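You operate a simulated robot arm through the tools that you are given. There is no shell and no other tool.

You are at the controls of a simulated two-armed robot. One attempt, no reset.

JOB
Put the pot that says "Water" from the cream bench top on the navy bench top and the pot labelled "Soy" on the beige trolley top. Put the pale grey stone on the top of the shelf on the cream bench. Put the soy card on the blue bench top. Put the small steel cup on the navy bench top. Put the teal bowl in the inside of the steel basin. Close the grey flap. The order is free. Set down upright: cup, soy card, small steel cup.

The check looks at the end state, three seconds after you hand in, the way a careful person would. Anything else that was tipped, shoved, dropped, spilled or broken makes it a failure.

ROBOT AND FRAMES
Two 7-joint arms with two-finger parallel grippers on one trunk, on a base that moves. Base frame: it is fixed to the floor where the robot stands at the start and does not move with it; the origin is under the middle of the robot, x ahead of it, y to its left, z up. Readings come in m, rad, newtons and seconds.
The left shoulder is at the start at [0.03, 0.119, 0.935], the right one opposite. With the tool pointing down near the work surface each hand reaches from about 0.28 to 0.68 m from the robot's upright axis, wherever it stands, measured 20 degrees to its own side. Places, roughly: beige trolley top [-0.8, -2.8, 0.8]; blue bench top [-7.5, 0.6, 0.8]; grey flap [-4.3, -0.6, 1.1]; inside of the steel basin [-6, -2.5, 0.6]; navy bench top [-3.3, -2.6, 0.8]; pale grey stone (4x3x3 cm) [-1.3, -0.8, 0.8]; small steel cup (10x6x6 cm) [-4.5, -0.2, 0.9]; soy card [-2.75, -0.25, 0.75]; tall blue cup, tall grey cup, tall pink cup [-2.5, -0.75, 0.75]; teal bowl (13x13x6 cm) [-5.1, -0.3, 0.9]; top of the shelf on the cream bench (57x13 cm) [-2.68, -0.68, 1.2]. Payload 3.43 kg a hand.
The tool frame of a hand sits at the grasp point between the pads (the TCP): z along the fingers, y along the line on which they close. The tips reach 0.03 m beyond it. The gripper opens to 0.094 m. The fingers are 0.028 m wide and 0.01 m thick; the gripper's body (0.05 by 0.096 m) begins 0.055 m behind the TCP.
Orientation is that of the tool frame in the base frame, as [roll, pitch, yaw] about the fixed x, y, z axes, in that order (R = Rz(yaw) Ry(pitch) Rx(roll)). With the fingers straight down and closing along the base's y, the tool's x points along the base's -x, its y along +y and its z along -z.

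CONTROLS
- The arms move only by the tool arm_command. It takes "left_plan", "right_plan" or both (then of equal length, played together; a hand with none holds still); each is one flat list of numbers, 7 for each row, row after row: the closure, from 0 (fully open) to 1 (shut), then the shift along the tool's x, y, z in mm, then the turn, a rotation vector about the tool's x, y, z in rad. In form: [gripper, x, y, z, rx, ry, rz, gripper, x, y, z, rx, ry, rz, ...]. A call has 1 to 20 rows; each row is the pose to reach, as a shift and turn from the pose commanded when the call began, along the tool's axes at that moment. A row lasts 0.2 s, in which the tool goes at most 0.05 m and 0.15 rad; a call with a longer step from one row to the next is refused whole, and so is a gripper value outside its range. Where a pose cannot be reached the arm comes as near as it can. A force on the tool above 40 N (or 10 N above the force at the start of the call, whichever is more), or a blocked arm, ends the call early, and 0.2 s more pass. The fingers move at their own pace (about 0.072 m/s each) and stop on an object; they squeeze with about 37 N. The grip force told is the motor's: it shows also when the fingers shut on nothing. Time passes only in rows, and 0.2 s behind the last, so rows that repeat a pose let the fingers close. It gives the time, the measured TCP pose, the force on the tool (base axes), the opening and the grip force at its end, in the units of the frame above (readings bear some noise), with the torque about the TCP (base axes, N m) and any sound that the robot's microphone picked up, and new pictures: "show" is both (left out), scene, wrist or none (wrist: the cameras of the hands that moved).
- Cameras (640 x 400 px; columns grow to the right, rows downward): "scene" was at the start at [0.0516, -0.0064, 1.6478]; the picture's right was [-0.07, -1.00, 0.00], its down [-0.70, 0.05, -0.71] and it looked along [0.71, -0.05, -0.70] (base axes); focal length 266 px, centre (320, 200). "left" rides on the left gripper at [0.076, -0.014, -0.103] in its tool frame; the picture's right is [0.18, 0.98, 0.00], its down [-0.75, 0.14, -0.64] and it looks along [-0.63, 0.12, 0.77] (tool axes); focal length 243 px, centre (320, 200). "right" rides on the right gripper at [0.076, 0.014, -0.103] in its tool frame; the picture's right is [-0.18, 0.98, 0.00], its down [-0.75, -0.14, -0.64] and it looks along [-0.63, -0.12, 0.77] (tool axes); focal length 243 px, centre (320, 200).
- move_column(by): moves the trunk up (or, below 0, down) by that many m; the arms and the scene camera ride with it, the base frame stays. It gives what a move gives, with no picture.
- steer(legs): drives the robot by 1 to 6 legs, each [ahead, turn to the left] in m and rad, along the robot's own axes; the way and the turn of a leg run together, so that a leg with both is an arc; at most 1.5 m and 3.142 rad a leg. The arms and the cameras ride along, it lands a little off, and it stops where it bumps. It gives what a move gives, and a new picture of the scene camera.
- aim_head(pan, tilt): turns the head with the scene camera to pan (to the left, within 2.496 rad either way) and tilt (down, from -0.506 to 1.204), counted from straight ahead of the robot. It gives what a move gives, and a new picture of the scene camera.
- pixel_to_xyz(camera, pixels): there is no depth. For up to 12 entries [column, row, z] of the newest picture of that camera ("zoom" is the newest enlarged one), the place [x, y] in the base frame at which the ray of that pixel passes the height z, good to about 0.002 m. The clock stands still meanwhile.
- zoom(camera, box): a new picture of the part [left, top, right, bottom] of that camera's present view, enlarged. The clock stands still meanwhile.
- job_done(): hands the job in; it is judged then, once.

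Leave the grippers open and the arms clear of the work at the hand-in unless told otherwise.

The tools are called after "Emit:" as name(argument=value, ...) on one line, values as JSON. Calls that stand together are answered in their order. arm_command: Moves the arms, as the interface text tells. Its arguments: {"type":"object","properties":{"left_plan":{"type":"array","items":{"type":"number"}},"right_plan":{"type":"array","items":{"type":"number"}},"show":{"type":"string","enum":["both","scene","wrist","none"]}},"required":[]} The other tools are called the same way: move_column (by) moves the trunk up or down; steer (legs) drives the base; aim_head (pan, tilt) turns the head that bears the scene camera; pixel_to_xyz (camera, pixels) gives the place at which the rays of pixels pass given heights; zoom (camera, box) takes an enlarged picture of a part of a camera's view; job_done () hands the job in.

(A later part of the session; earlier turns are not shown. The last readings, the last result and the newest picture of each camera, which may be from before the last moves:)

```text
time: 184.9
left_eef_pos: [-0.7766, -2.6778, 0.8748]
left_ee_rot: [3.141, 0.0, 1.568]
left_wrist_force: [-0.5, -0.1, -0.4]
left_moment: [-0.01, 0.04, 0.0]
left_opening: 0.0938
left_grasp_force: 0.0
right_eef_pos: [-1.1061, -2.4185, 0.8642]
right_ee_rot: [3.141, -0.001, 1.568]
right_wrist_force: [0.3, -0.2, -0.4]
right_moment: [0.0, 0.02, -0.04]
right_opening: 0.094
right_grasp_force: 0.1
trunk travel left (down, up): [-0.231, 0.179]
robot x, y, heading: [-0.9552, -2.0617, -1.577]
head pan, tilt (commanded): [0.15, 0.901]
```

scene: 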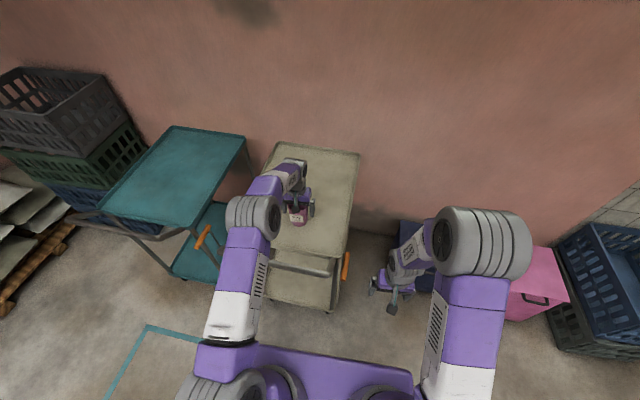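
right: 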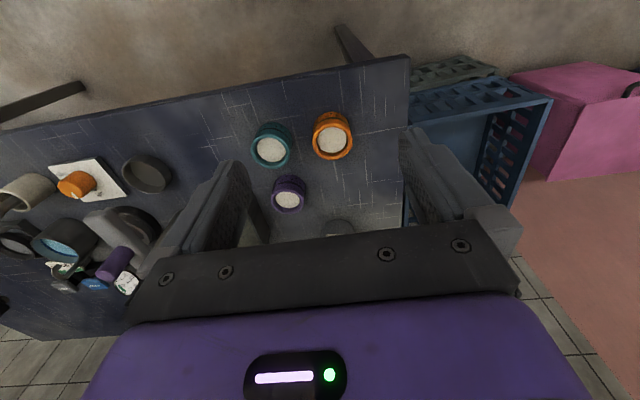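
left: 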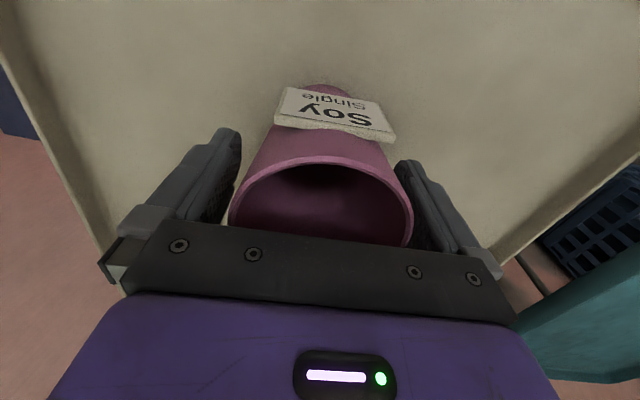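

Released. I raise the trunk 0.15 m straight up, then draw the left hand back.

Emit:
move_column(by=0.15)

Emit:
arm_command(left_plan=[0, 38, 0, 0, 0, 0, 0, 0, 76, -2, 0, 0, 0, 0, 0, 114, -4, 0, 0, 0, 0, 0, 152, -6, 0, 0, 0, 0, 0, 190, -8, 0, 0, 0, 0, 0, 228, -10, 0, 0, 0, 0, 0, 270, -11, 0, 0, 0, 0, 0, 310, -11, 0, 0, 0, 0, 0, 310, -11, 0, 0, 0, 0], show="scene")

```text
time: 186.6
left_eef_pos: [-0.776, -2.6786, 1.0253]
left_ee_rot: [3.14, -0.003, 1.567]
left_wrist_force: [0.3, 0.1, -0.2]
left_moment: [-0.02, -0.03, 0.03]
left_opening: 0.0941
left_grasp_force: 0.0
right_eef_pos: [-1.107, -2.419, 1.0148]
right_ee_rot: [-3.141, -0.001, 1.568]
right_wrist_force: [0.8, -0.8, 0.7]
right_moment: [-0.02, -0.01, -0.01]
right_opening: 0.0938
right_grasp_force: 0.0
trunk travel left (down, up): [-0.381, 0.029]
robot x, y, heading: [-0.9515, -2.0666, -1.575]
head pan, tilt (commanded): [0.15, 0.901]
```

```text
time: 188.6
left_eef_pos: [-0.7874, -2.3687, 1.0262]
left_ee_rot: [-3.141, 0.001, 1.567]
left_wrist_force: [0.3, 0.2, -0.6]
left_moment: [0.02, -0.03, 0.01]
left_opening: 0.0942
left_grasp_force: 0.0
right_eef_pos: [-1.1078, -2.4185, 1.0153]
right_ee_rot: [3.141, -0.002, 1.566]
right_wrist_force: [-0.9, -0.9, -0.3]
right_moment: [0.01, 0.03, 0.0]
right_opening: 0.0941
right_grasp_force: 0.1
trunk travel left (down, up): [-0.381, 0.029]
robot x, y, heading: [-0.9543, -2.0661, -1.574]
head pan, tilt (commanded): [0.15, 0.901]
```

scene: 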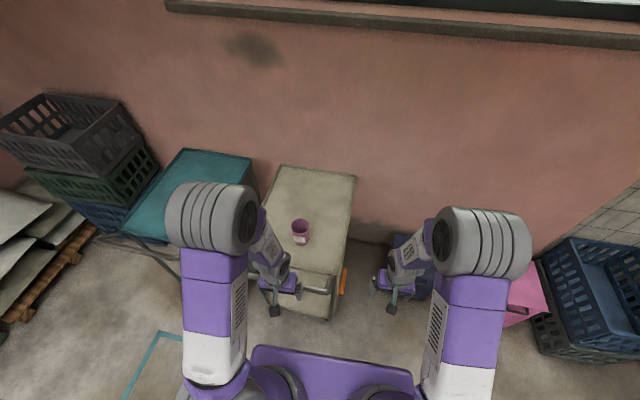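

Soy stands upright on the trolley at (300,233). Next is the soy card on the north side of the cream bench. I drive round the bench's east end, at x≈−0.2, to the north aisle.

Emit:
steer(legs=[[-0.35, 0], [0, 1.574], [0.75, 0], [0, 1.571], [1.5, 0]])

Emit:
aim_head(pan=1.0, tilt=0.5)

```text
time: 209.1
left_eef_pos: [-0.3596, 0.0461, 1.0263]
left_ee_rot: [3.141, -0.002, -1.572]
left_wrist_force: [0.1, -0.5, -0.3]
left_moment: [-0.01, -0.01, -0.01]
left_opening: 0.094
left_grasp_force: 0.1
right_eef_pos: [-0.0416, 0.0954, 1.0148]
right_ee_rot: [3.142, -0.001, -1.571]
right_wrist_force: [-0.2, 0.4, 0.2]
right_moment: [0.0, -0.01, -0.03]
right_opening: 0.0938
right_grasp_force: 0.1
trunk travel left (down, up): [-0.381, 0.029]
robot x, y, heading: [-0.1947, -0.2579, 1.573]
head pan, tilt (commanded): [0.15, 0.901]
```

scene: 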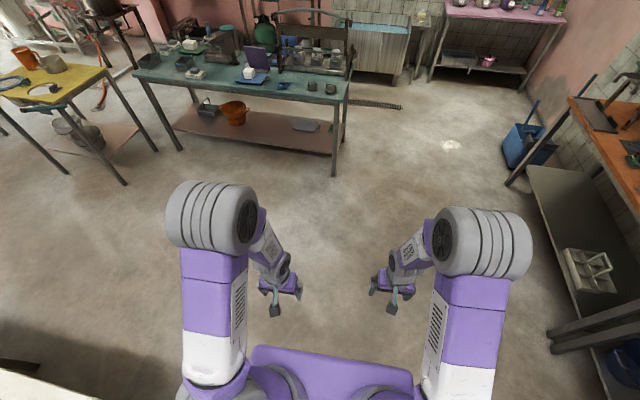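

```text
time: 210.3
left_eef_pos: [-0.3606, 0.0456, 1.0269]
left_ee_rot: [-3.141, 0.002, -1.572]
left_wrist_force: [-0.6, -0.2, -0.1]
left_moment: [-0.02, -0.03, -0.01]
left_opening: 0.094
left_grasp_force: 0.1
right_eef_pos: [-0.0414, 0.0956, 1.0141]
right_ee_rot: [3.14, -0.001, -1.571]
right_wrist_force: [0.7, 0.5, 0.4]
right_moment: [-0.03, 0.02, 0.0]
right_opening: 0.0941
right_grasp_force: 0.0
trunk travel left (down, up): [-0.381, 0.029]
robot x, y, heading: [-0.1937, -0.2603, 1.57]
head pan, tilt (commanded): [1.0, 0.499]
```

scene: 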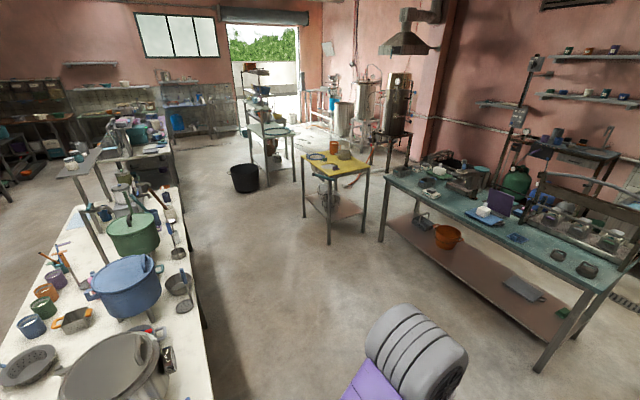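

The aisle is clear. I drive north, then west to x≈−2.7, and turn to face the bench from the north.

Emit:
steer(legs=[[0.56, 0], [0, 1.575], [1.5, 0], [1.0, 0], [0, 1.57]])

Emit:
aim_head(pan=0.0, tilt=0.75)

```text
time: 232.9
left_eef_pos: [-2.5601, 0.0796, 1.0266]
left_ee_rot: [-3.141, -0.002, 1.526]
left_wrist_force: [0.3, 0.2, -0.1]
left_moment: [0.01, 0.01, 0.0]
left_opening: 0.0941
left_grasp_force: 0.2
right_eef_pos: [-2.8807, 0.0444, 1.0148]
right_ee_rot: [-3.141, 0.0, 1.524]
right_wrist_force: [-0.3, 0.2, -0.7]
right_moment: [-0.02, 0.03, -0.01]
right_opening: 0.0939
right_grasp_force: 0.0
trunk travel left (down, up): [-0.381, 0.029]
robot x, y, heading: [-2.7109, 0.3908, -1.619]
head pan, tilt (commanded): [1.0, 0.499]
```

scene: 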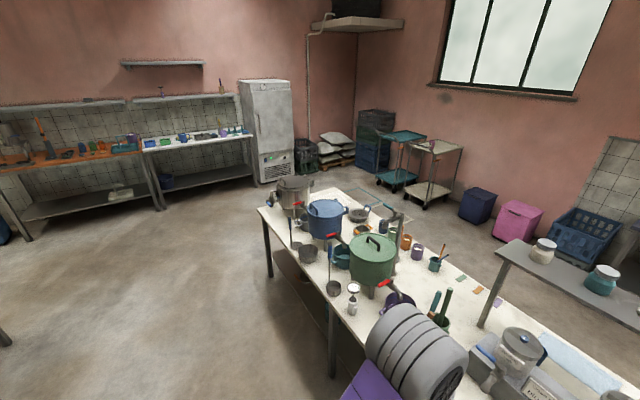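

```text
time: 234.2
left_eef_pos: [-2.5583, 0.0792, 1.028]
left_ee_rot: [-3.141, 0.0, 1.525]
left_wrist_force: [0.1, -0.8, 0.5]
left_moment: [-0.03, 0.0, 0.0]
left_opening: 0.0942
left_grasp_force: 0.0
right_eef_pos: [-2.8786, 0.0444, 1.0157]
right_ee_rot: [-3.141, -0.001, 1.524]
right_wrist_force: [0.3, -0.3, 0.1]
right_moment: [-0.05, 0.0, 0.0]
right_opening: 0.0941
right_grasp_force: 0.0
trunk travel left (down, up): [-0.381, 0.029]
robot x, y, heading: [-2.7096, 0.3916, -1.615]
head pan, tilt (commanded): [0.0, 0.75]
```

scene: 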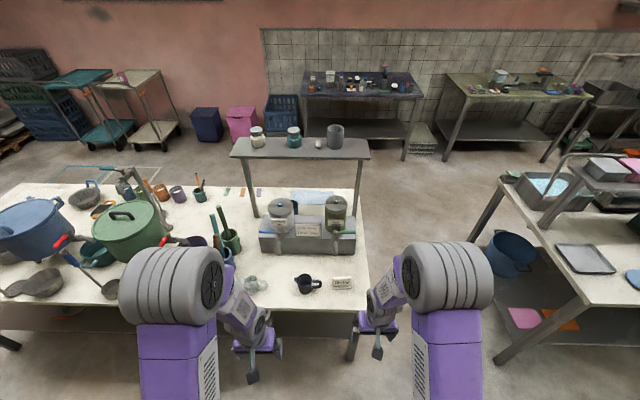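

A white card shows at (343,283), next to a dark jug at (308,283). I zoom in.

Emit:
zoom(camera="scene", box=[240, 190, 380, 310])

Emit:
pixel_to_xyz(camera="scene", pixels=[[343, 288, 0.75], [308, 290, 0.75], [368, 307, 0.75], [362, 190, 0.75], [258, 285, 0.75], [331, 290, 0.75], [355, 289, 0.75]])

```text
3.33 times, centred on (310, 250) of scene
```

zoom: 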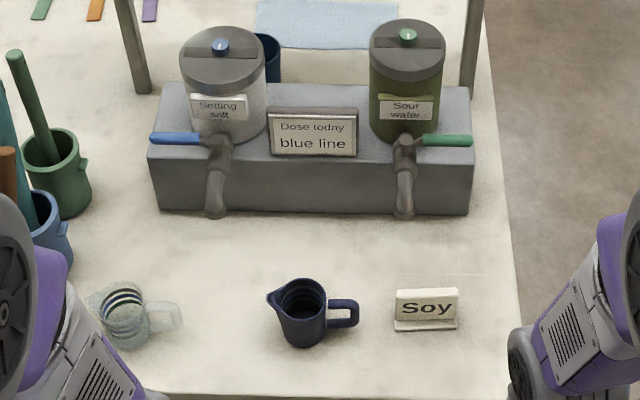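

```text
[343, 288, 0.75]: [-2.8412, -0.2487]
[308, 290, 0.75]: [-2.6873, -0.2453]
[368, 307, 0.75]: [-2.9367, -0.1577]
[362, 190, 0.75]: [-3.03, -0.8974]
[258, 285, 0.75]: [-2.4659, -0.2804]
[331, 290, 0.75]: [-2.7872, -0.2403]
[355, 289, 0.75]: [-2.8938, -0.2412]
```

The "Soy" card is a small standing card at about (−2.84, −0.245), about 8.5 cm wide. I drive 0.14 m closer and look again from above.

Emit:
steer(legs=[[0.14, 0]])

Emit:
aim_head(pan=-0.2, tilt=1.0)

Emit:
zoom(camera="scene", box=[240, 190, 380, 290])

```text
time: 235.6
left_eef_pos: [-2.5648, -0.0604, 1.0273]
left_ee_rot: [3.141, 0.0, 1.527]
left_wrist_force: [-0.4, -0.8, 0.7]
left_moment: [0.0, 0.01, -0.01]
left_opening: 0.0942
left_grasp_force: 0.1
right_eef_pos: [-2.8855, -0.0974, 1.0157]
right_ee_rot: [3.141, -0.002, 1.527]
right_wrist_force: [-0.5, -0.2, 0.3]
right_moment: [0.02, -0.02, -0.02]
right_opening: 0.0937
right_grasp_force: 0.0
trunk travel left (down, up): [-0.381, 0.029]
robot x, y, heading: [-2.7168, 0.249, -1.619]
head pan, tilt (commanded): [0.0, 0.75]
```

scene: 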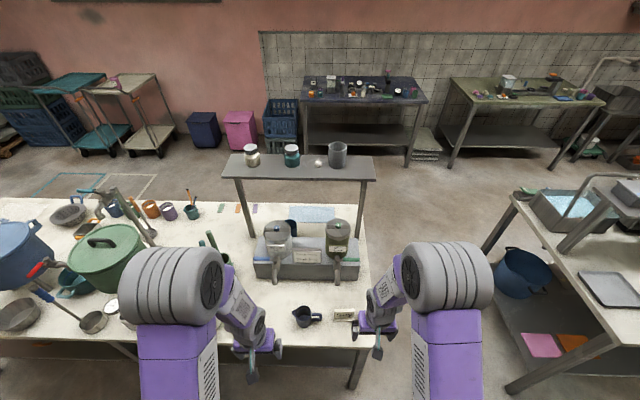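

```text
time: 236.3
left_eef_pos: [-2.565, -0.06, 1.0278]
left_ee_rot: [-3.141, -0.002, 1.527]
left_wrist_force: [-0.3, 0.2, 0.3]
left_moment: [-0.03, -0.04, 0.05]
left_opening: 0.094
left_grasp_force: 0.0
right_eef_pos: [-2.886, -0.0968, 1.0136]
right_ee_rot: [-3.141, 0.0, 1.527]
right_wrist_force: [-0.7, -1.1, 0.3]
right_moment: [-0.01, 0.02, -0.02]
right_opening: 0.0941
right_grasp_force: 0.0
trunk travel left (down, up): [-0.381, 0.029]
robot x, y, heading: [-2.7178, 0.2485, -1.617]
head pan, tilt (commanded): [-0.201, 1.0]
```

scene: 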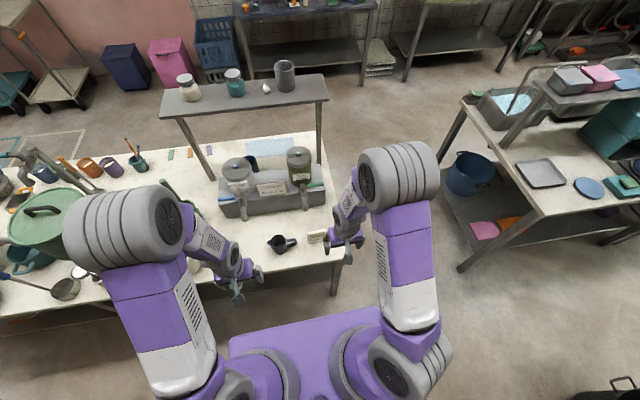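

```text
4.00 times, centred on (310, 240) of scene
```

zoom: 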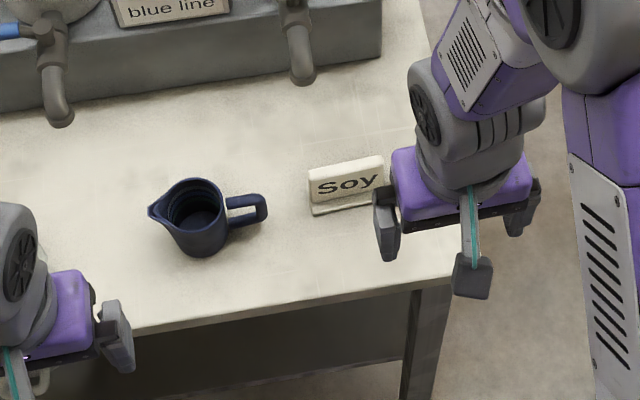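

Emit:
pixel_to_xyz(camera="zoom", pixels=[[313, 214, 0.75], [372, 203, 0.75], [308, 168, 0.79], [383, 155, 0.79], [308, 168, 0.8], [383, 155, 0.8], [267, 208, 0.8], [411, 20, 0.75], [450, 275, 0.75]])

```text
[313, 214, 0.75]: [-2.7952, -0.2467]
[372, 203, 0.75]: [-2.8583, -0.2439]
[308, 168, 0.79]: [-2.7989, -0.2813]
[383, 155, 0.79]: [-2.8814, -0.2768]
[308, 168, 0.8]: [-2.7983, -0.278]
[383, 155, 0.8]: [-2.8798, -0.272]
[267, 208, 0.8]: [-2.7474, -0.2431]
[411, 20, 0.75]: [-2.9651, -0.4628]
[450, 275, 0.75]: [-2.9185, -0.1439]
```

The card runs x −2.797…−2.881, standing at about y≈−0.27. I rotate the right hand a quarter turn, so that it pinches front-to-back, and move it above the card.

Emit:
arm_command(right_plan=[0, 0, 0, 0, 0, 0, -0.142, 0, 0, 0, 0, 0, 0, -0.284, 0, 0, 0, 0, 0, 0, -0.426, 0, -15, 5, 0, 0, 0, -0.568, 0, -30, 10, 0, 0, 0, -0.71, 0, -50, 16, 0, 0, 0, -0.852, 0, -75, 24, 10, 0, 0, -0.994, 0, -100, 32, 20, 0, 0, -1.136, 0, -120, 40, 30, 0, 0, -1.278, 0, -140, 47, 40, 0, 0, -1.42, 0, -160, 52, 50, 0, 0, -1.56, 0, -169, 55, 60, 0, 0, -1.56, 0, -169, 55, 60, 0, 0, -1.56], show="both")

```text
time: 239.1
left_eef_pos: [-2.5647, -0.0609, 1.0279]
left_ee_rot: [3.141, 0.0, 1.525]
left_wrist_force: [-0.3, 0.0, 0.8]
left_moment: [-0.01, -0.02, 0.0]
left_opening: 0.094
left_grasp_force: 0.1
right_eef_pos: [-2.8385, -0.2684, 0.9547]
right_ee_rot: [-3.141, 0.0, 3.088]
right_wrist_force: [0.6, 1.1, 0.8]
right_moment: [0.02, -0.01, -0.01]
right_opening: 0.0942
right_grasp_force: 0.1
trunk travel left (down, up): [-0.381, 0.029]
robot x, y, heading: [-2.7139, 0.2535, -1.616]
head pan, tilt (commanded): [-0.201, 1.0]
```

scene: 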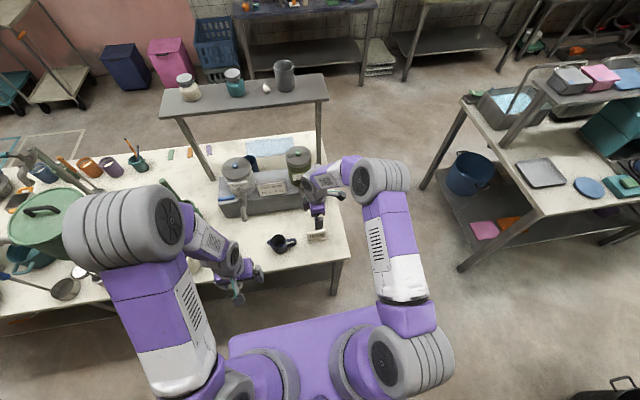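
right: 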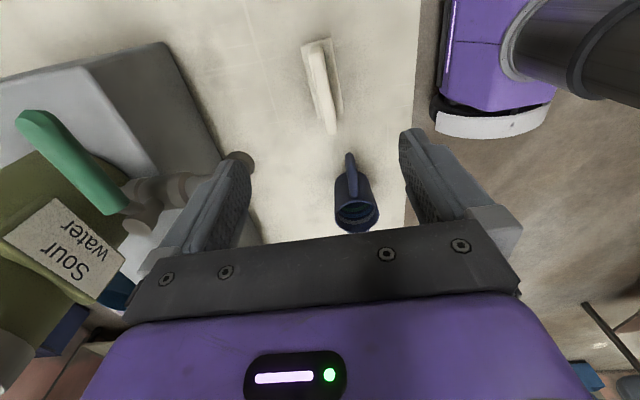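

The wrist view shows the card from above at (320,85), and the tap spout of the riser near (238,160). I check clearances.

Emit:
zoom(camera="right", box=[220, 10, 440, 150])

Emit:
pixel_to_xyz(camera="right", pixels=[[250, 158, 0.8], [250, 158, 0.84], [205, 185, 0.87], [335, 40, 0.753], [303, 50, 0.753], [343, 108, 0.753], [306, 46, 0.8], [322, 42, 0.8], [335, 132, 0.8], [326, 134, 0.8]])

```text
2.86 times, centred on (330, 80) of right
```

zoom: 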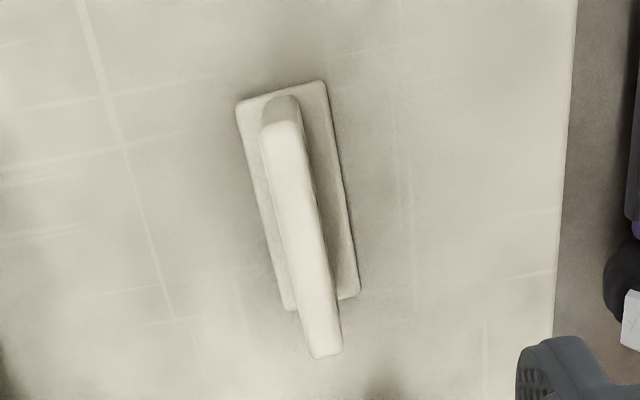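

```text
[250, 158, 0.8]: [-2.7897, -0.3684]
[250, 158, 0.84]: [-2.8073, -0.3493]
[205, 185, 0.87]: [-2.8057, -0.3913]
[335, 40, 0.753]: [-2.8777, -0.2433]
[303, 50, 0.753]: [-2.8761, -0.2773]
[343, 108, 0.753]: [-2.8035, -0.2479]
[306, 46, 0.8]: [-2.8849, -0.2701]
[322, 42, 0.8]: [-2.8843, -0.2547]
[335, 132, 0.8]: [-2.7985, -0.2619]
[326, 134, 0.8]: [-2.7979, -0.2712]
```

The card is a slab (y≈−0.264) on a small foot; the spout is 2.4 cm or more from the finger's path. I lower to z≈0.80 and pinch the slab.

Emit:
arm_command(right_plan=[0, 0, 2, 40, 0, 0, 0, 0, 0, 4, 80, 0, 0, 0, 0, 0, 4, 115, 0, 0, 0, 0, 0, 4, 145, 0, 0, 0, 0, 0, 4, 154, 0, 0, 0, 0, 0, 4, 154, 0, 0, 0], show="both")

Emit:
zoom(camera="right", box=[200, 80, 440, 240])

```text
time: 240.5
left_eef_pos: [-2.5654, -0.0617, 1.0271]
left_ee_rot: [3.141, 0.0, 1.526]
left_wrist_force: [0.1, 0.1, 0.0]
left_moment: [-0.04, 0.02, 0.0]
left_opening: 0.0942
left_grasp_force: 0.0
right_eef_pos: [-2.8367, -0.2664, 0.7996]
right_ee_rot: [-3.141, -0.001, 3.087]
right_wrist_force: [-0.3, 0.1, -0.5]
right_moment: [0.0, 0.0, -0.05]
right_opening: 0.0943
right_grasp_force: 0.0
trunk travel left (down, up): [-0.381, 0.029]
robot x, y, heading: [-2.7145, 0.2528, -1.618]
head pan, tilt (commanded): [-0.201, 1.0]
```

scene: 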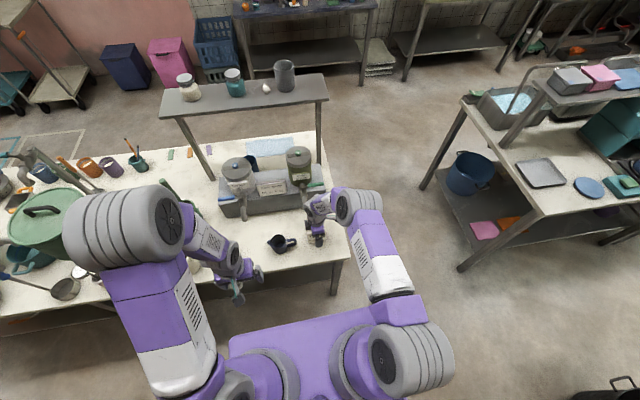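
right: 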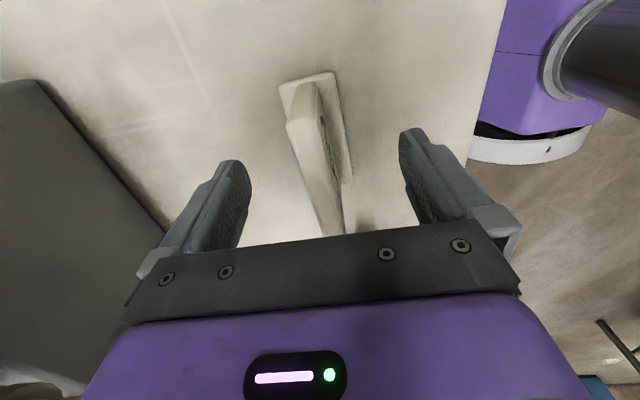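

```text
2.50 times, centred on (320, 160) of right
```

zoom: 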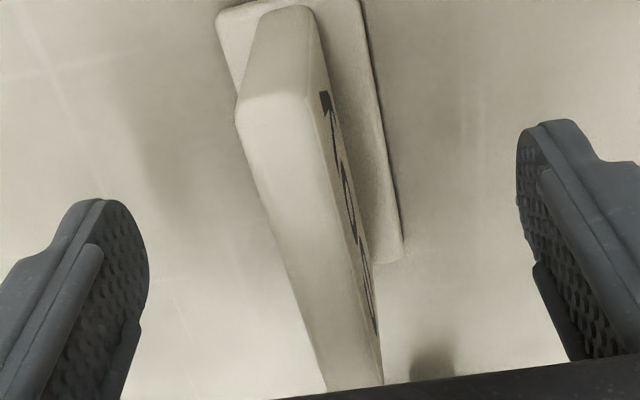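

The slab is between the fingers. I close.

Emit:
arm_command(right_plan=[0.3, 0, 0, 0, 0, 0, 0, 0.6, 0, 0, 0, 0, 0, 0, 1, 0, 0, 0, 0, 0, 0, 1, 0, 0, 0, 0, 0, 0, 1, 0, 0, 0, 0, 0, 0, 1, 0, 0, 0, 0, 0, 0], show="wrist")

```text
time: 241.9
left_eef_pos: [-2.5651, -0.0601, 1.0277]
left_ee_rot: [-3.141, 0.0, 1.527]
left_wrist_force: [-0.4, -0.4, -0.5]
left_moment: [-0.01, 0.04, -0.03]
left_opening: 0.0939
left_grasp_force: 0.0
right_eef_pos: [-2.8376, -0.2641, 0.8012]
right_ee_rot: [3.141, 0.001, 3.088]
right_wrist_force: [-0.3, -0.5, -0.1]
right_moment: [-0.01, 0.02, 0.01]
right_opening: 0.0173
right_grasp_force: 36.9
trunk travel left (down, up): [-0.381, 0.029]
robot x, y, heading: [-2.7145, 0.251, -1.614]
head pan, tilt (commanded): [-0.201, 1.0]
```

right: 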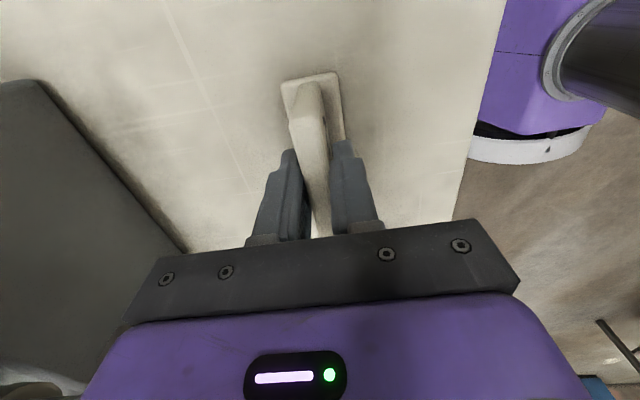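

The card is gripped (0.017 m). I lift it and draw it back.

Emit:
arm_command(right_plan=[1, 0, 0, -35, 0, 0, 0, 1, 0, 0, -70, 0, 0, 0, 1, 0, 0, -105, 0, 0, 0, 1, 0, 0, -145, 0, 0, 0, 1, 0, 20, -180, 0, 0, 0, 1, 10, 60, -200, 0, 0, 0, 1, 20, 100, -210, 0, 0, 0, 1, 35, 140, -215, 0, 0, 0, 1, 47, 170, -215, 0, 0, 0, 1, 47, 170, -215, 0, 0, 0], show="both")

```text
time: 244.1
left_eef_pos: [-2.5654, -0.0621, 1.0273]
left_ee_rot: [-3.141, -0.003, 1.525]
left_wrist_force: [-0.5, 0.6, -0.2]
left_moment: [0.02, 0.02, 0.01]
left_opening: 0.0943
left_grasp_force: 0.0
right_eef_pos: [-2.8762, -0.0906, 1.0168]
right_ee_rot: [3.141, 0.001, 3.088]
right_wrist_force: [0.1, 0.0, -0.6]
right_moment: [-0.03, 0.02, 0.01]
right_opening: 0.0176
right_grasp_force: 37.1
trunk travel left (down, up): [-0.381, 0.029]
robot x, y, heading: [-2.718, 0.2517, -1.617]
head pan, tilt (commanded): [-0.201, 1.0]
```

scene: 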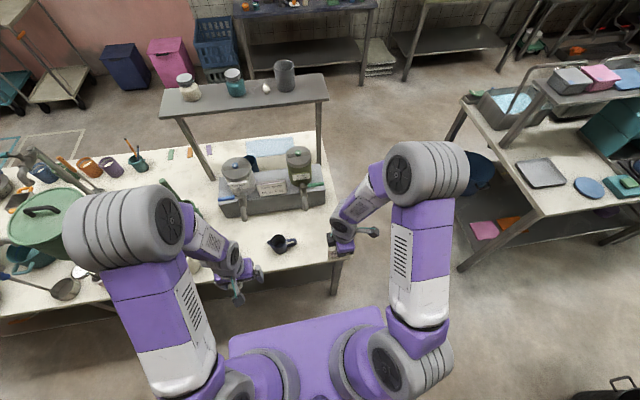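
right: 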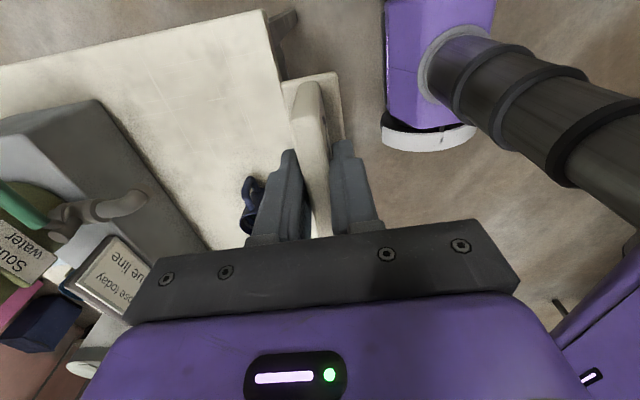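

The card is held upright. Now I look west, to the pan's right, along the white bench to find the steel cup, bowl and flap and the way on.

Emit:
aim_head(pan=-1.4, tilt=0.4)

Emit:
zoom(camera="scene", box=[0, 100, 320, 300])

Emit:
zoom(camera="scene", box=[240, 60, 560, 260])

```text
time: 245.5
left_eef_pos: [-2.5653, -0.0596, 1.0274]
left_ee_rot: [-3.142, 0.001, 1.525]
left_wrist_force: [0.5, 0.2, -0.2]
left_moment: [0.01, -0.02, 0.01]
left_opening: 0.0938
left_grasp_force: 0.0
right_eef_pos: [-2.8765, -0.0915, 1.0153]
right_ee_rot: [3.141, 0.002, 3.088]
right_wrist_force: [0.1, -0.6, -0.9]
right_moment: [0.01, -0.02, 0.0]
right_opening: 0.0174
right_grasp_force: 37.3
trunk travel left (down, up): [-0.381, 0.029]
robot x, y, heading: [-2.7184, 0.249, -1.618]
head pan, tilt (commanded): [-1.4, 0.4]
```

scene: 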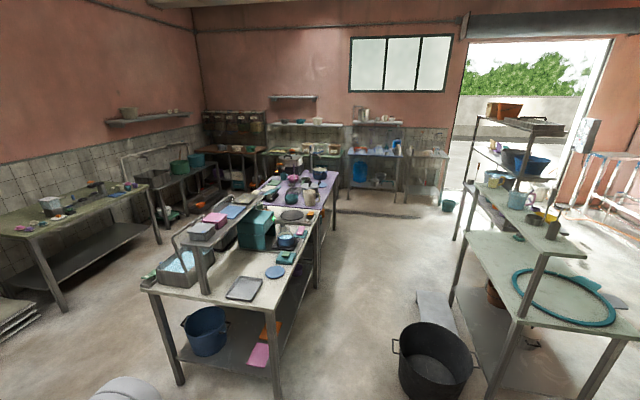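

```text
2.00 times, centred on (160, 200) of scene
```

zoom: 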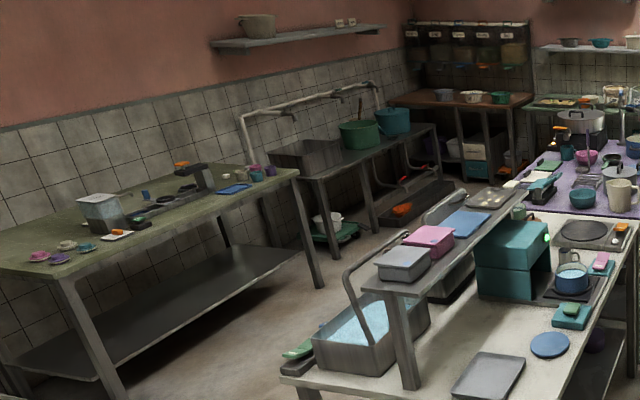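

```text
2.00 times, centred on (400, 160) of scene
```

zoom: 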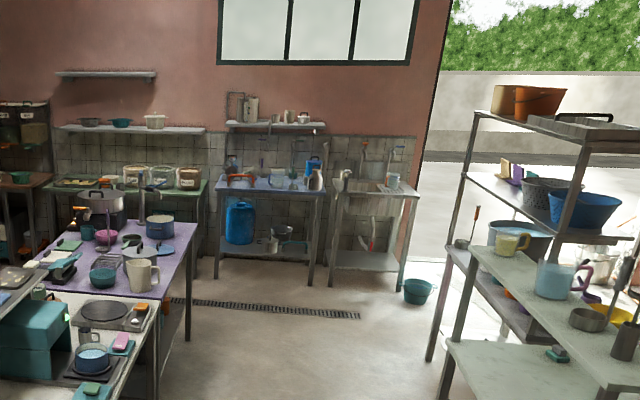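

I see the white bench (steel cup on a hotplate), beyond it a purple bench with the teal bowl, and the blue bench at the far wall. I measure the passage beside the black tub.

Emit:
pixel_to_xyz(camera="scene", pixels=[[400, 385, 0.0], [398, 335, 0.25], [475, 360, 0.25], [435, 325, 0.25], [272, 318, 0.78], [322, 222, 0.78], [340, 172, 0.8], [352, 152, 0.85], [403, 155, 0.85], [450, 300, 0.0], [145, 285, 0.78], [445, 210, 0.0]])

```text
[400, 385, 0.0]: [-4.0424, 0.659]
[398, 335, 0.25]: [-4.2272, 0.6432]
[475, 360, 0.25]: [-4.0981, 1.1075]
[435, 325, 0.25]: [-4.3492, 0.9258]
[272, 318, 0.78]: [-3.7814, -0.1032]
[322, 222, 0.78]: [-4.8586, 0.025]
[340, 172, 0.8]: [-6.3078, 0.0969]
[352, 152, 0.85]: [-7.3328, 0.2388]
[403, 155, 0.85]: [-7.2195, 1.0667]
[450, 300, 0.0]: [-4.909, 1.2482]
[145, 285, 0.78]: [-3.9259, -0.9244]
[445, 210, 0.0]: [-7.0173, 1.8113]
```

The passage between white bench and tub is about 0.69 m. The right wrist camera happens to see my own base (purple with white bumper at (430,130)); I use it to measure the base's size.

Emit:
zoom(camera="right", box=[340, 0, 640, 190])

Emit:
pixel_to_xyz(camera="right", pixels=[[381, 135, 0.05], [381, 135, 0.1], [473, 140, 0.05], [473, 140, 0.1], [430, 150, 0.05], [430, 150, 0.1], [385, 0, 0.25], [385, 115, 0.25], [385, 0, 0.3]])

```text
2.11 times, centred on (490, 95) of right
```

zoom: 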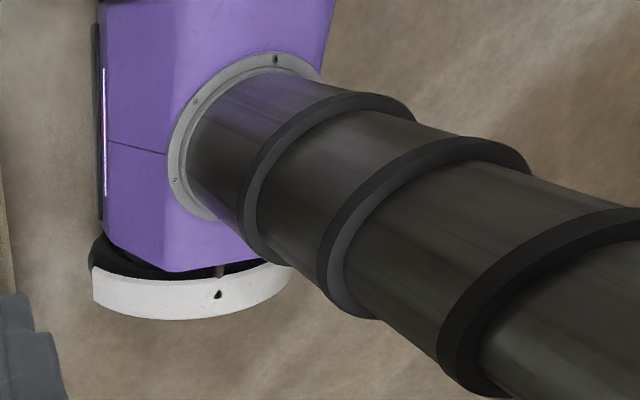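

```text
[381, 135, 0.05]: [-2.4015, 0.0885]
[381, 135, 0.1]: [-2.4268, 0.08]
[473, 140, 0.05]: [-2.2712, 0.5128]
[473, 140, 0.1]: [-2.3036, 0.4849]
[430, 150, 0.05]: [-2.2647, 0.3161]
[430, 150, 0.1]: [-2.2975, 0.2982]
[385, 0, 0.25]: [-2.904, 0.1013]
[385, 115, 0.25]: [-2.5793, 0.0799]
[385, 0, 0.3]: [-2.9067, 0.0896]
```

Emit:
pixel_to_xyz(camera="right", pixels=[[452, 74, 0.2], [452, 74, 0.3], [452, 74, 0.4], [452, 74, 0.5], [388, 40, 0.3], [388, 40, 0.4], [388, 40, 0.5], [430, 150, 0.15], [430, 150, 0.0], [381, 140, 0.0], [381, 128, 0.1], [420, 127, 0.15]])

```text
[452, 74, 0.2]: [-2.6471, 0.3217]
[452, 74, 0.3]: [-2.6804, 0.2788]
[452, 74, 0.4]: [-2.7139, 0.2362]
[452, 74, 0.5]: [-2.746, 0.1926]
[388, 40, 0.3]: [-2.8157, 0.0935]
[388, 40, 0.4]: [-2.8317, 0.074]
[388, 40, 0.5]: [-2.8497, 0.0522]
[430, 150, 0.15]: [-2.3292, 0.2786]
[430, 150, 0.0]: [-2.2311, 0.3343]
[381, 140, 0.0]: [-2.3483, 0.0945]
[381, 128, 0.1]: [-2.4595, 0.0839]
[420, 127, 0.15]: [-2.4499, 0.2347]
```

I need the base's true width before squeezing through. I lower the trunk 0.1 m to get a second view of the same bumper points for triangulation.

Emit:
move_column(by=-0.1)

Emit:
zoom(camera="right", box=[340, 0, 640, 190])

```text
time: 246.9
left_eef_pos: [-2.5654, -0.0611, 0.9287]
left_ee_rot: [3.141, -0.001, 1.527]
left_wrist_force: [0.2, -0.1, 0.1]
left_moment: [0.02, -0.02, 0.01]
left_opening: 0.0942
left_grasp_force: 0.0
right_eef_pos: [-2.8773, -0.0915, 0.9165]
right_ee_rot: [-3.141, 0.0, 3.089]
right_wrist_force: [0.3, 1.1, -0.3]
right_moment: [-0.01, -0.04, 0.02]
right_opening: 0.0174
right_grasp_force: 36.8
trunk travel left (down, up): [-0.281, 0.129]
robot x, y, heading: [-2.7179, 0.2492, -1.616]
head pan, tilt (commanded): [-1.4, 0.4]
```

```text
2.11 times, centred on (490, 95) of right
```

zoom: 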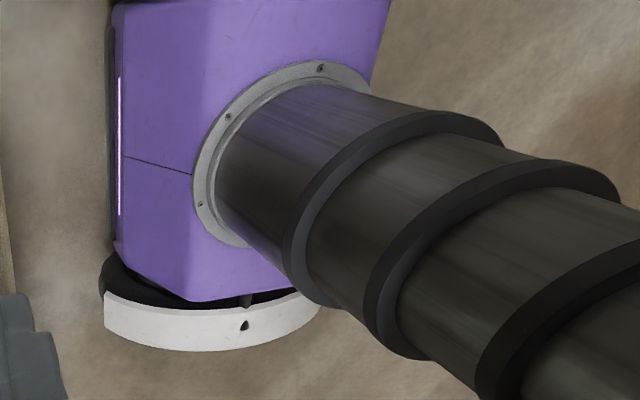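

Emit:
pixel_to_xyz(camera="right", pixels=[[441.7, 150.5, -0.0988], [441.7, 150.5, 0.0012], [441.7, 150.5, 0.1012], [454.5, 166.1, 0.0], [454.5, 166.1, 0.1], [454.5, 166.1, 0.2], [441.7, 139.1, 0.0012], [441.7, 139.1, 0.1012], [454.5, 154.2, 0.1], [454.5, 154.2, 0.2]])

```text
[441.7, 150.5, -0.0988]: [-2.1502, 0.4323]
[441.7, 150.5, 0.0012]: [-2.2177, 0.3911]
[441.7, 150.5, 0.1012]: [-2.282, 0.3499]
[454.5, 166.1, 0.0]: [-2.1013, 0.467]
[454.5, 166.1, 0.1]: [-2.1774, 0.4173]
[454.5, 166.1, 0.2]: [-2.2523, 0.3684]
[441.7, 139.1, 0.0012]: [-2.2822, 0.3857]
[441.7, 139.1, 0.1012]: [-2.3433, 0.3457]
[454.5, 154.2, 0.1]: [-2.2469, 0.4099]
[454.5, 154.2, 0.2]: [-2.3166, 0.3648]
```

Emit:
pixel_to_xyz(camera="zoom", pixels=[[245, 350, 0.0], [245, 350, 0.1], [245, 350, 0.2], [245, 325, 0.0], [245, 325, 0.1], [245, 325, 0.2], [103, 310, 0.1], [103, 310, 0.2], [112, 200, 0.3], [112, 200, 0.2], [200, 300, 0.2]])

```text
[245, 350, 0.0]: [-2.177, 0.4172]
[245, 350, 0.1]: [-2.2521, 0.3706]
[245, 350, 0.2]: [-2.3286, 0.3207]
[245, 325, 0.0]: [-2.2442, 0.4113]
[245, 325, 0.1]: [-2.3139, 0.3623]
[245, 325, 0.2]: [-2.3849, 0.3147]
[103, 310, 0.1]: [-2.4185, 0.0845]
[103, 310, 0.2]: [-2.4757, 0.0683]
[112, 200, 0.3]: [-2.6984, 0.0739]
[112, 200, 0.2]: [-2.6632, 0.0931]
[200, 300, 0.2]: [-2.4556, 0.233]
```

Triangulation puts the widest bumper at about ±0.27–0.34 m from my axis. I go back a little, drive west to x≈−3.35 and look at the passage more closely from there.

Emit:
move_column(by=0.1)

Emit:
steer(legs=[[-0.15, 0], [0, -1.52], [0.55, 0]])

Emit:
aim_head(pan=0.0, tilt=0.55)

```text
time: 248.2
left_eef_pos: [-2.5653, -0.0603, 1.0263]
left_ee_rot: [3.141, 0.002, 1.525]
left_wrist_force: [0.1, 0.3, -0.4]
left_moment: [-0.02, 0.0, -0.02]
left_opening: 0.0938
left_grasp_force: 0.0
right_eef_pos: [-2.8761, -0.0916, 1.016]
right_ee_rot: [3.141, 0.0, 3.087]
right_wrist_force: [0.1, -0.1, 0.7]
right_moment: [0.01, 0.01, 0.01]
right_opening: 0.0173
right_grasp_force: 37.0
trunk travel left (down, up): [-0.381, 0.029]
robot x, y, heading: [-2.717, 0.2489, -1.612]
head pan, tilt (commanded): [-1.4, 0.4]
```

```text
time: 256.1
left_eef_pos: [-3.5633, 0.2334, 1.0286]
left_ee_rot: [3.141, 0.0, 0.006]
left_wrist_force: [0.4, -0.1, 1.1]
left_moment: [-0.02, 0.02, -0.01]
left_opening: 0.0943
left_grasp_force: 0.0
right_eef_pos: [-3.6094, 0.5432, 1.0159]
right_ee_rot: [3.141, 0.0, 1.566]
right_wrist_force: [0.0, -0.6, -0.8]
right_moment: [0.0, -0.03, 0.01]
right_opening: 0.0174
right_grasp_force: 37.0
trunk travel left (down, up): [-0.381, 0.029]
robot x, y, heading: [-3.2583, 0.4034, -3.133]
head pan, tilt (commanded): [-1.4, 0.4]
```

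scene: 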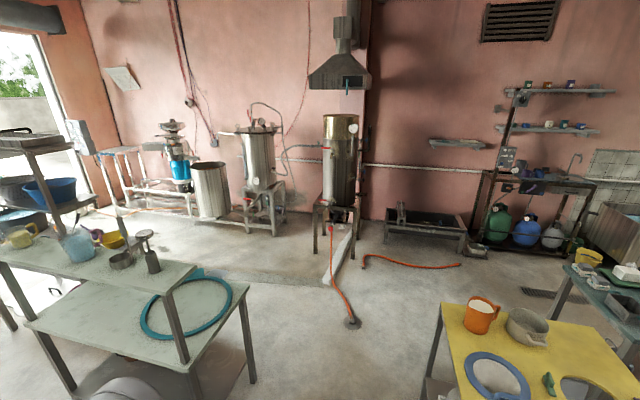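

```text
time: 257.6
left_eef_pos: [-3.5622, 0.2335, 1.0273]
left_ee_rot: [-3.141, 0.001, 0.005]
left_wrist_force: [-0.2, 0.2, -0.3]
left_moment: [0.01, 0.0, -0.01]
left_opening: 0.094
left_grasp_force: 0.0
right_eef_pos: [-3.6088, 0.5428, 1.0169]
right_ee_rot: [-3.141, -0.001, 1.568]
right_wrist_force: [-0.8, 0.8, -0.9]
right_moment: [0.0, -0.02, -0.02]
right_opening: 0.0173
right_grasp_force: 37.2
trunk travel left (down, up): [-0.381, 0.029]
robot x, y, heading: [-3.2583, 0.401, -3.134]
head pan, tilt (commanded): [0.0, 0.55]
```

scene: 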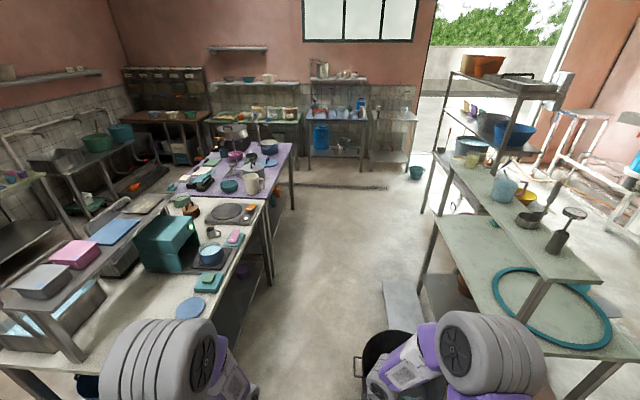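

Emit:
zoom(camera="scene", box=[300, 280, 480, 400])

Emit:
pixel_to_xyz(camera="scene", pixels=[[357, 362, 0.3], [357, 362, 0.25], [363, 345, 0.3], [400, 332, 0.3], [187, 318, 0.78], [225, 262, 0.78], [268, 205, 0.78], [385, 290, 0.0], [420, 330, 0.1], [430, 215, 0.0]])

```text
3.33 times, centred on (390, 340) of scene
```

zoom: 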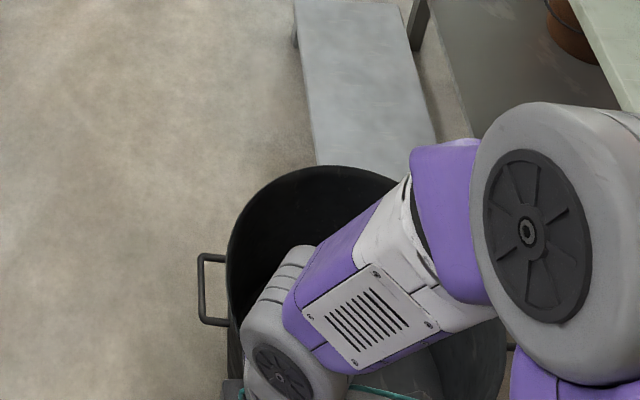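

```text
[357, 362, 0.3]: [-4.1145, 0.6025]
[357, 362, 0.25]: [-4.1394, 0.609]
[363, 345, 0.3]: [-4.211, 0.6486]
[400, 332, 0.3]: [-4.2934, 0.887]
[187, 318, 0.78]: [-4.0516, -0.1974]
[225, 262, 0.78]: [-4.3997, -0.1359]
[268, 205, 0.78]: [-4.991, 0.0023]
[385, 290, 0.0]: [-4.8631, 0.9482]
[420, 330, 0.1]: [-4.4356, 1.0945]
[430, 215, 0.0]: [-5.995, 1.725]
```

Emit:
zoom(camera="scene", box=[120, 160, 320, 330])

```text
2.35 times, centred on (220, 245) of scene
```

zoom: 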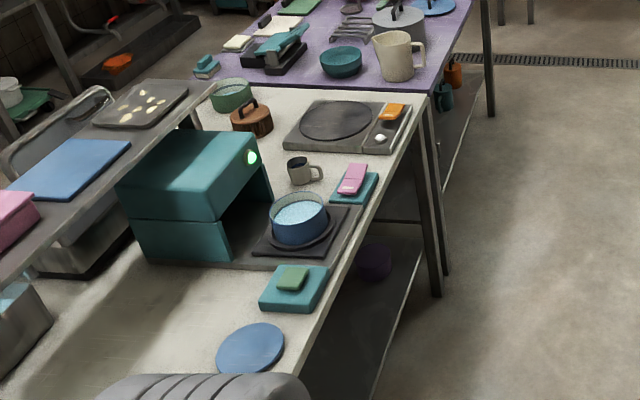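

Emit:
pixel_to_xyz(camera="zoom", pixels=[[427, 95, 0.78], [375, 205, 0.78], [322, 325, 0.78], [427, 95, 0.85], [375, 205, 0.85], [322, 325, 0.85], [300, 182, 0.85], [300, 182, 0.8], [341, 75, 0.8], [341, 75, 0.85], [255, 155, 1.0]])

```text
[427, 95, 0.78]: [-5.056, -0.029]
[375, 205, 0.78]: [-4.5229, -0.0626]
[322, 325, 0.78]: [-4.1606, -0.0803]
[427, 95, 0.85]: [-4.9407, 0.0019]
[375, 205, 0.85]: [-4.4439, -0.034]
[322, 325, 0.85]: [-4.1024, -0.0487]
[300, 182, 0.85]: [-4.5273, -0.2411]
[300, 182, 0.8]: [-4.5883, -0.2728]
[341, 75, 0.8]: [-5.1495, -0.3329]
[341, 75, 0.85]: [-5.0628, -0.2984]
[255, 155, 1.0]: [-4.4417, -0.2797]
```

Bench tops here are at z≈0.85, so the passage between bench edge (y≈−0.05) and the tub's handle (y≈0.59) is only about 0.64 m: too tight. The steel cup is at (300,182) in the zoom, about (−4.53, −0.24); the teal bowl is about (−5.06, −0.30). I take the safe long way: east loop, then the south aisle.

Emit:
steer(legs=[[0, 3.13], [1.5, 0], [1.5, 0], [0, -1.57]])

```text
time: 283.0
left_eef_pos: [-0.1289, -0.0817, 1.0283]
left_ee_rot: [-3.141, 0.0, 1.516]
left_wrist_force: [-0.3, -0.2, -0.8]
left_moment: [0.02, -0.03, 0.0]
left_opening: 0.094
left_grasp_force: 0.2
right_eef_pos: [-0.4404, -0.1094, 1.0161]
right_ee_rot: [3.141, -0.001, 3.078]
right_wrist_force: [0.6, -0.2, 0.5]
right_moment: [0.0, 0.05, 0.0]
right_opening: 0.0175
right_grasp_force: 37.1
trunk travel left (down, up): [-0.381, 0.029]
robot x, y, heading: [-0.2787, 0.2299, -1.622]
head pan, tilt (commanded): [0.0, 0.55]
```

scene: 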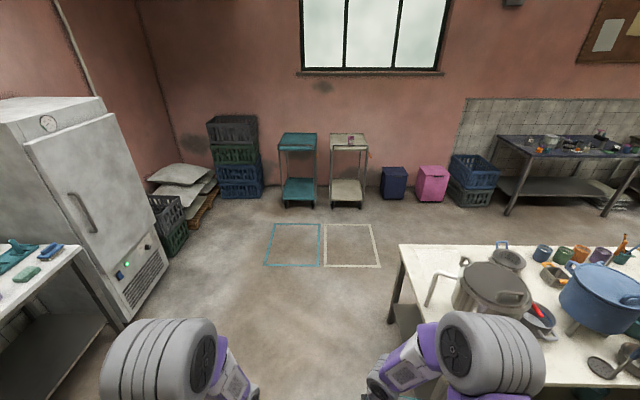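

I'm at (−0.28, 0.23) facing south. I correct the heading slightly, drive down past the bench's end and turn west.

Emit:
steer(legs=[[0, 0.08], [1.5, 0], [0.28, 0], [0, -1.6]])

```text
time: 296.6
left_eef_pos: [-0.5484, -1.7419, 1.0269]
left_ee_rot: [3.14, -0.002, -0.026]
left_wrist_force: [0.1, -1.0, -0.3]
left_moment: [-0.03, -0.01, 0.02]
left_opening: 0.0937
left_grasp_force: 0.1
right_eef_pos: [-0.5841, -1.4309, 1.0156]
right_ee_rot: [3.139, -0.001, 1.534]
right_wrist_force: [-0.6, -0.6, 0.2]
right_moment: [0.02, 0.02, -0.01]
right_opening: 0.0175
right_grasp_force: 37.0
trunk travel left (down, up): [-0.381, 0.029]
robot x, y, heading: [-0.242, -1.5828, 3.116]
head pan, tilt (commanded): [0.0, 0.55]
```

scene: 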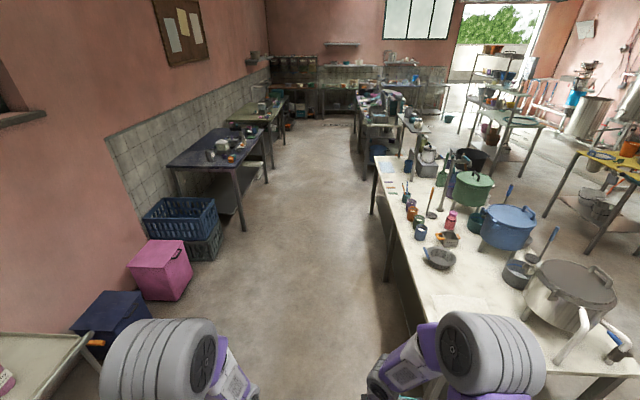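

I trim the heading and drive west along the south aisle.

Emit:
steer(legs=[[0, 0.025], [1.5, 0], [1.5, 0], [1.5, 0]])

```text
time: 318.3
left_eef_pos: [-5.0101, -1.7327, 1.0279]
left_ee_rot: [-3.141, 0.0, -0.001]
left_wrist_force: [-0.2, -0.4, 0.4]
left_moment: [-0.02, 0.0, 0.01]
left_opening: 0.0942
left_grasp_force: 0.0
right_eef_pos: [-5.0555, -1.4232, 1.0159]
right_ee_rot: [3.139, 0.001, 1.561]
right_wrist_force: [-0.5, -0.2, -0.3]
right_moment: [0.02, 0.01, -0.01]
right_opening: 0.0173
right_grasp_force: 37.3
trunk travel left (down, up): [-0.381, 0.029]
robot x, y, heading: [-4.7063, -1.5631, -3.14]
head pan, tilt (commanded): [0.0, 0.55]
```

scene: 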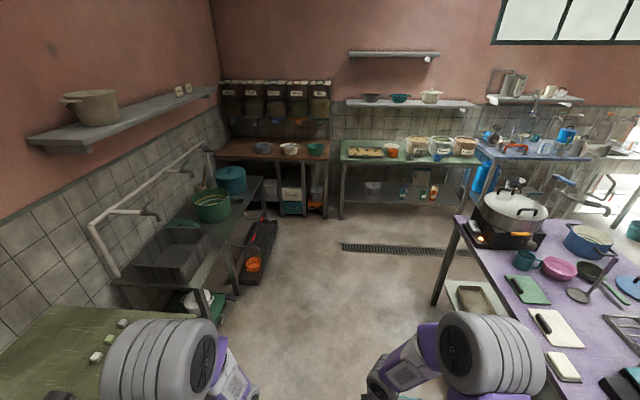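

I'm at (−4.71, −1.56). Ahead I see the west-wall benches, the steel counter with the basin on the left, and the purple bench on the right. I measure the corridor at the west end.

Emit:
pixel_to_xyz(camera="scene", pixels=[[456, 218, 0.85], [436, 305, 0.0], [340, 218, 0.0], [438, 208, 0.0], [478, 150, 0.85], [560, 160, 0.85], [325, 218, 0.0], [273, 218, 0.0], [240, 270, 0.0], [262, 178, 0.85]])

Emit:
aim_head(pan=-0.6, tilt=0.45)

```text
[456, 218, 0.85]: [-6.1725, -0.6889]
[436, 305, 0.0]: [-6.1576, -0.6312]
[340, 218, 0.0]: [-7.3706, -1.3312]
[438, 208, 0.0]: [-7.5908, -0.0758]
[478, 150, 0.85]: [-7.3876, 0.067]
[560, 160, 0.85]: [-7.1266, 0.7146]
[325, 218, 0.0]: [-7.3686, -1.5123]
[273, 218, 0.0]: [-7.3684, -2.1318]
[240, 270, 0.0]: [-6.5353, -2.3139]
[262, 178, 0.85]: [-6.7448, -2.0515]
```

```text
time: 319.3
left_eef_pos: [-5.0096, -1.7333, 1.0289]
left_ee_rot: [3.142, -0.001, 0.0]
left_wrist_force: [-1.2, -0.4, -0.4]
left_moment: [0.03, 0.03, 0.0]
left_opening: 0.0941
left_grasp_force: 0.0
right_eef_pos: [-5.055, -1.423, 1.0161]
right_ee_rot: [3.139, 0.001, 1.562]
right_wrist_force: [-0.2, 0.1, -0.5]
right_moment: [0.01, -0.04, -0.01]
right_opening: 0.0174
right_grasp_force: 37.2
trunk travel left (down, up): [-0.381, 0.029]
robot x, y, heading: [-4.7107, -1.5683, -3.134]
head pan, tilt (commanded): [-0.6, 0.45]
```

scene: 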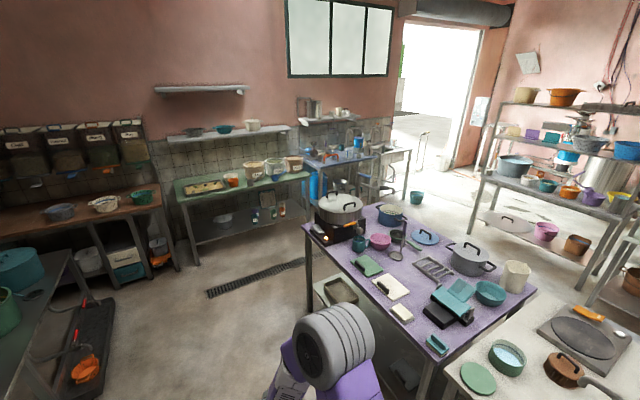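

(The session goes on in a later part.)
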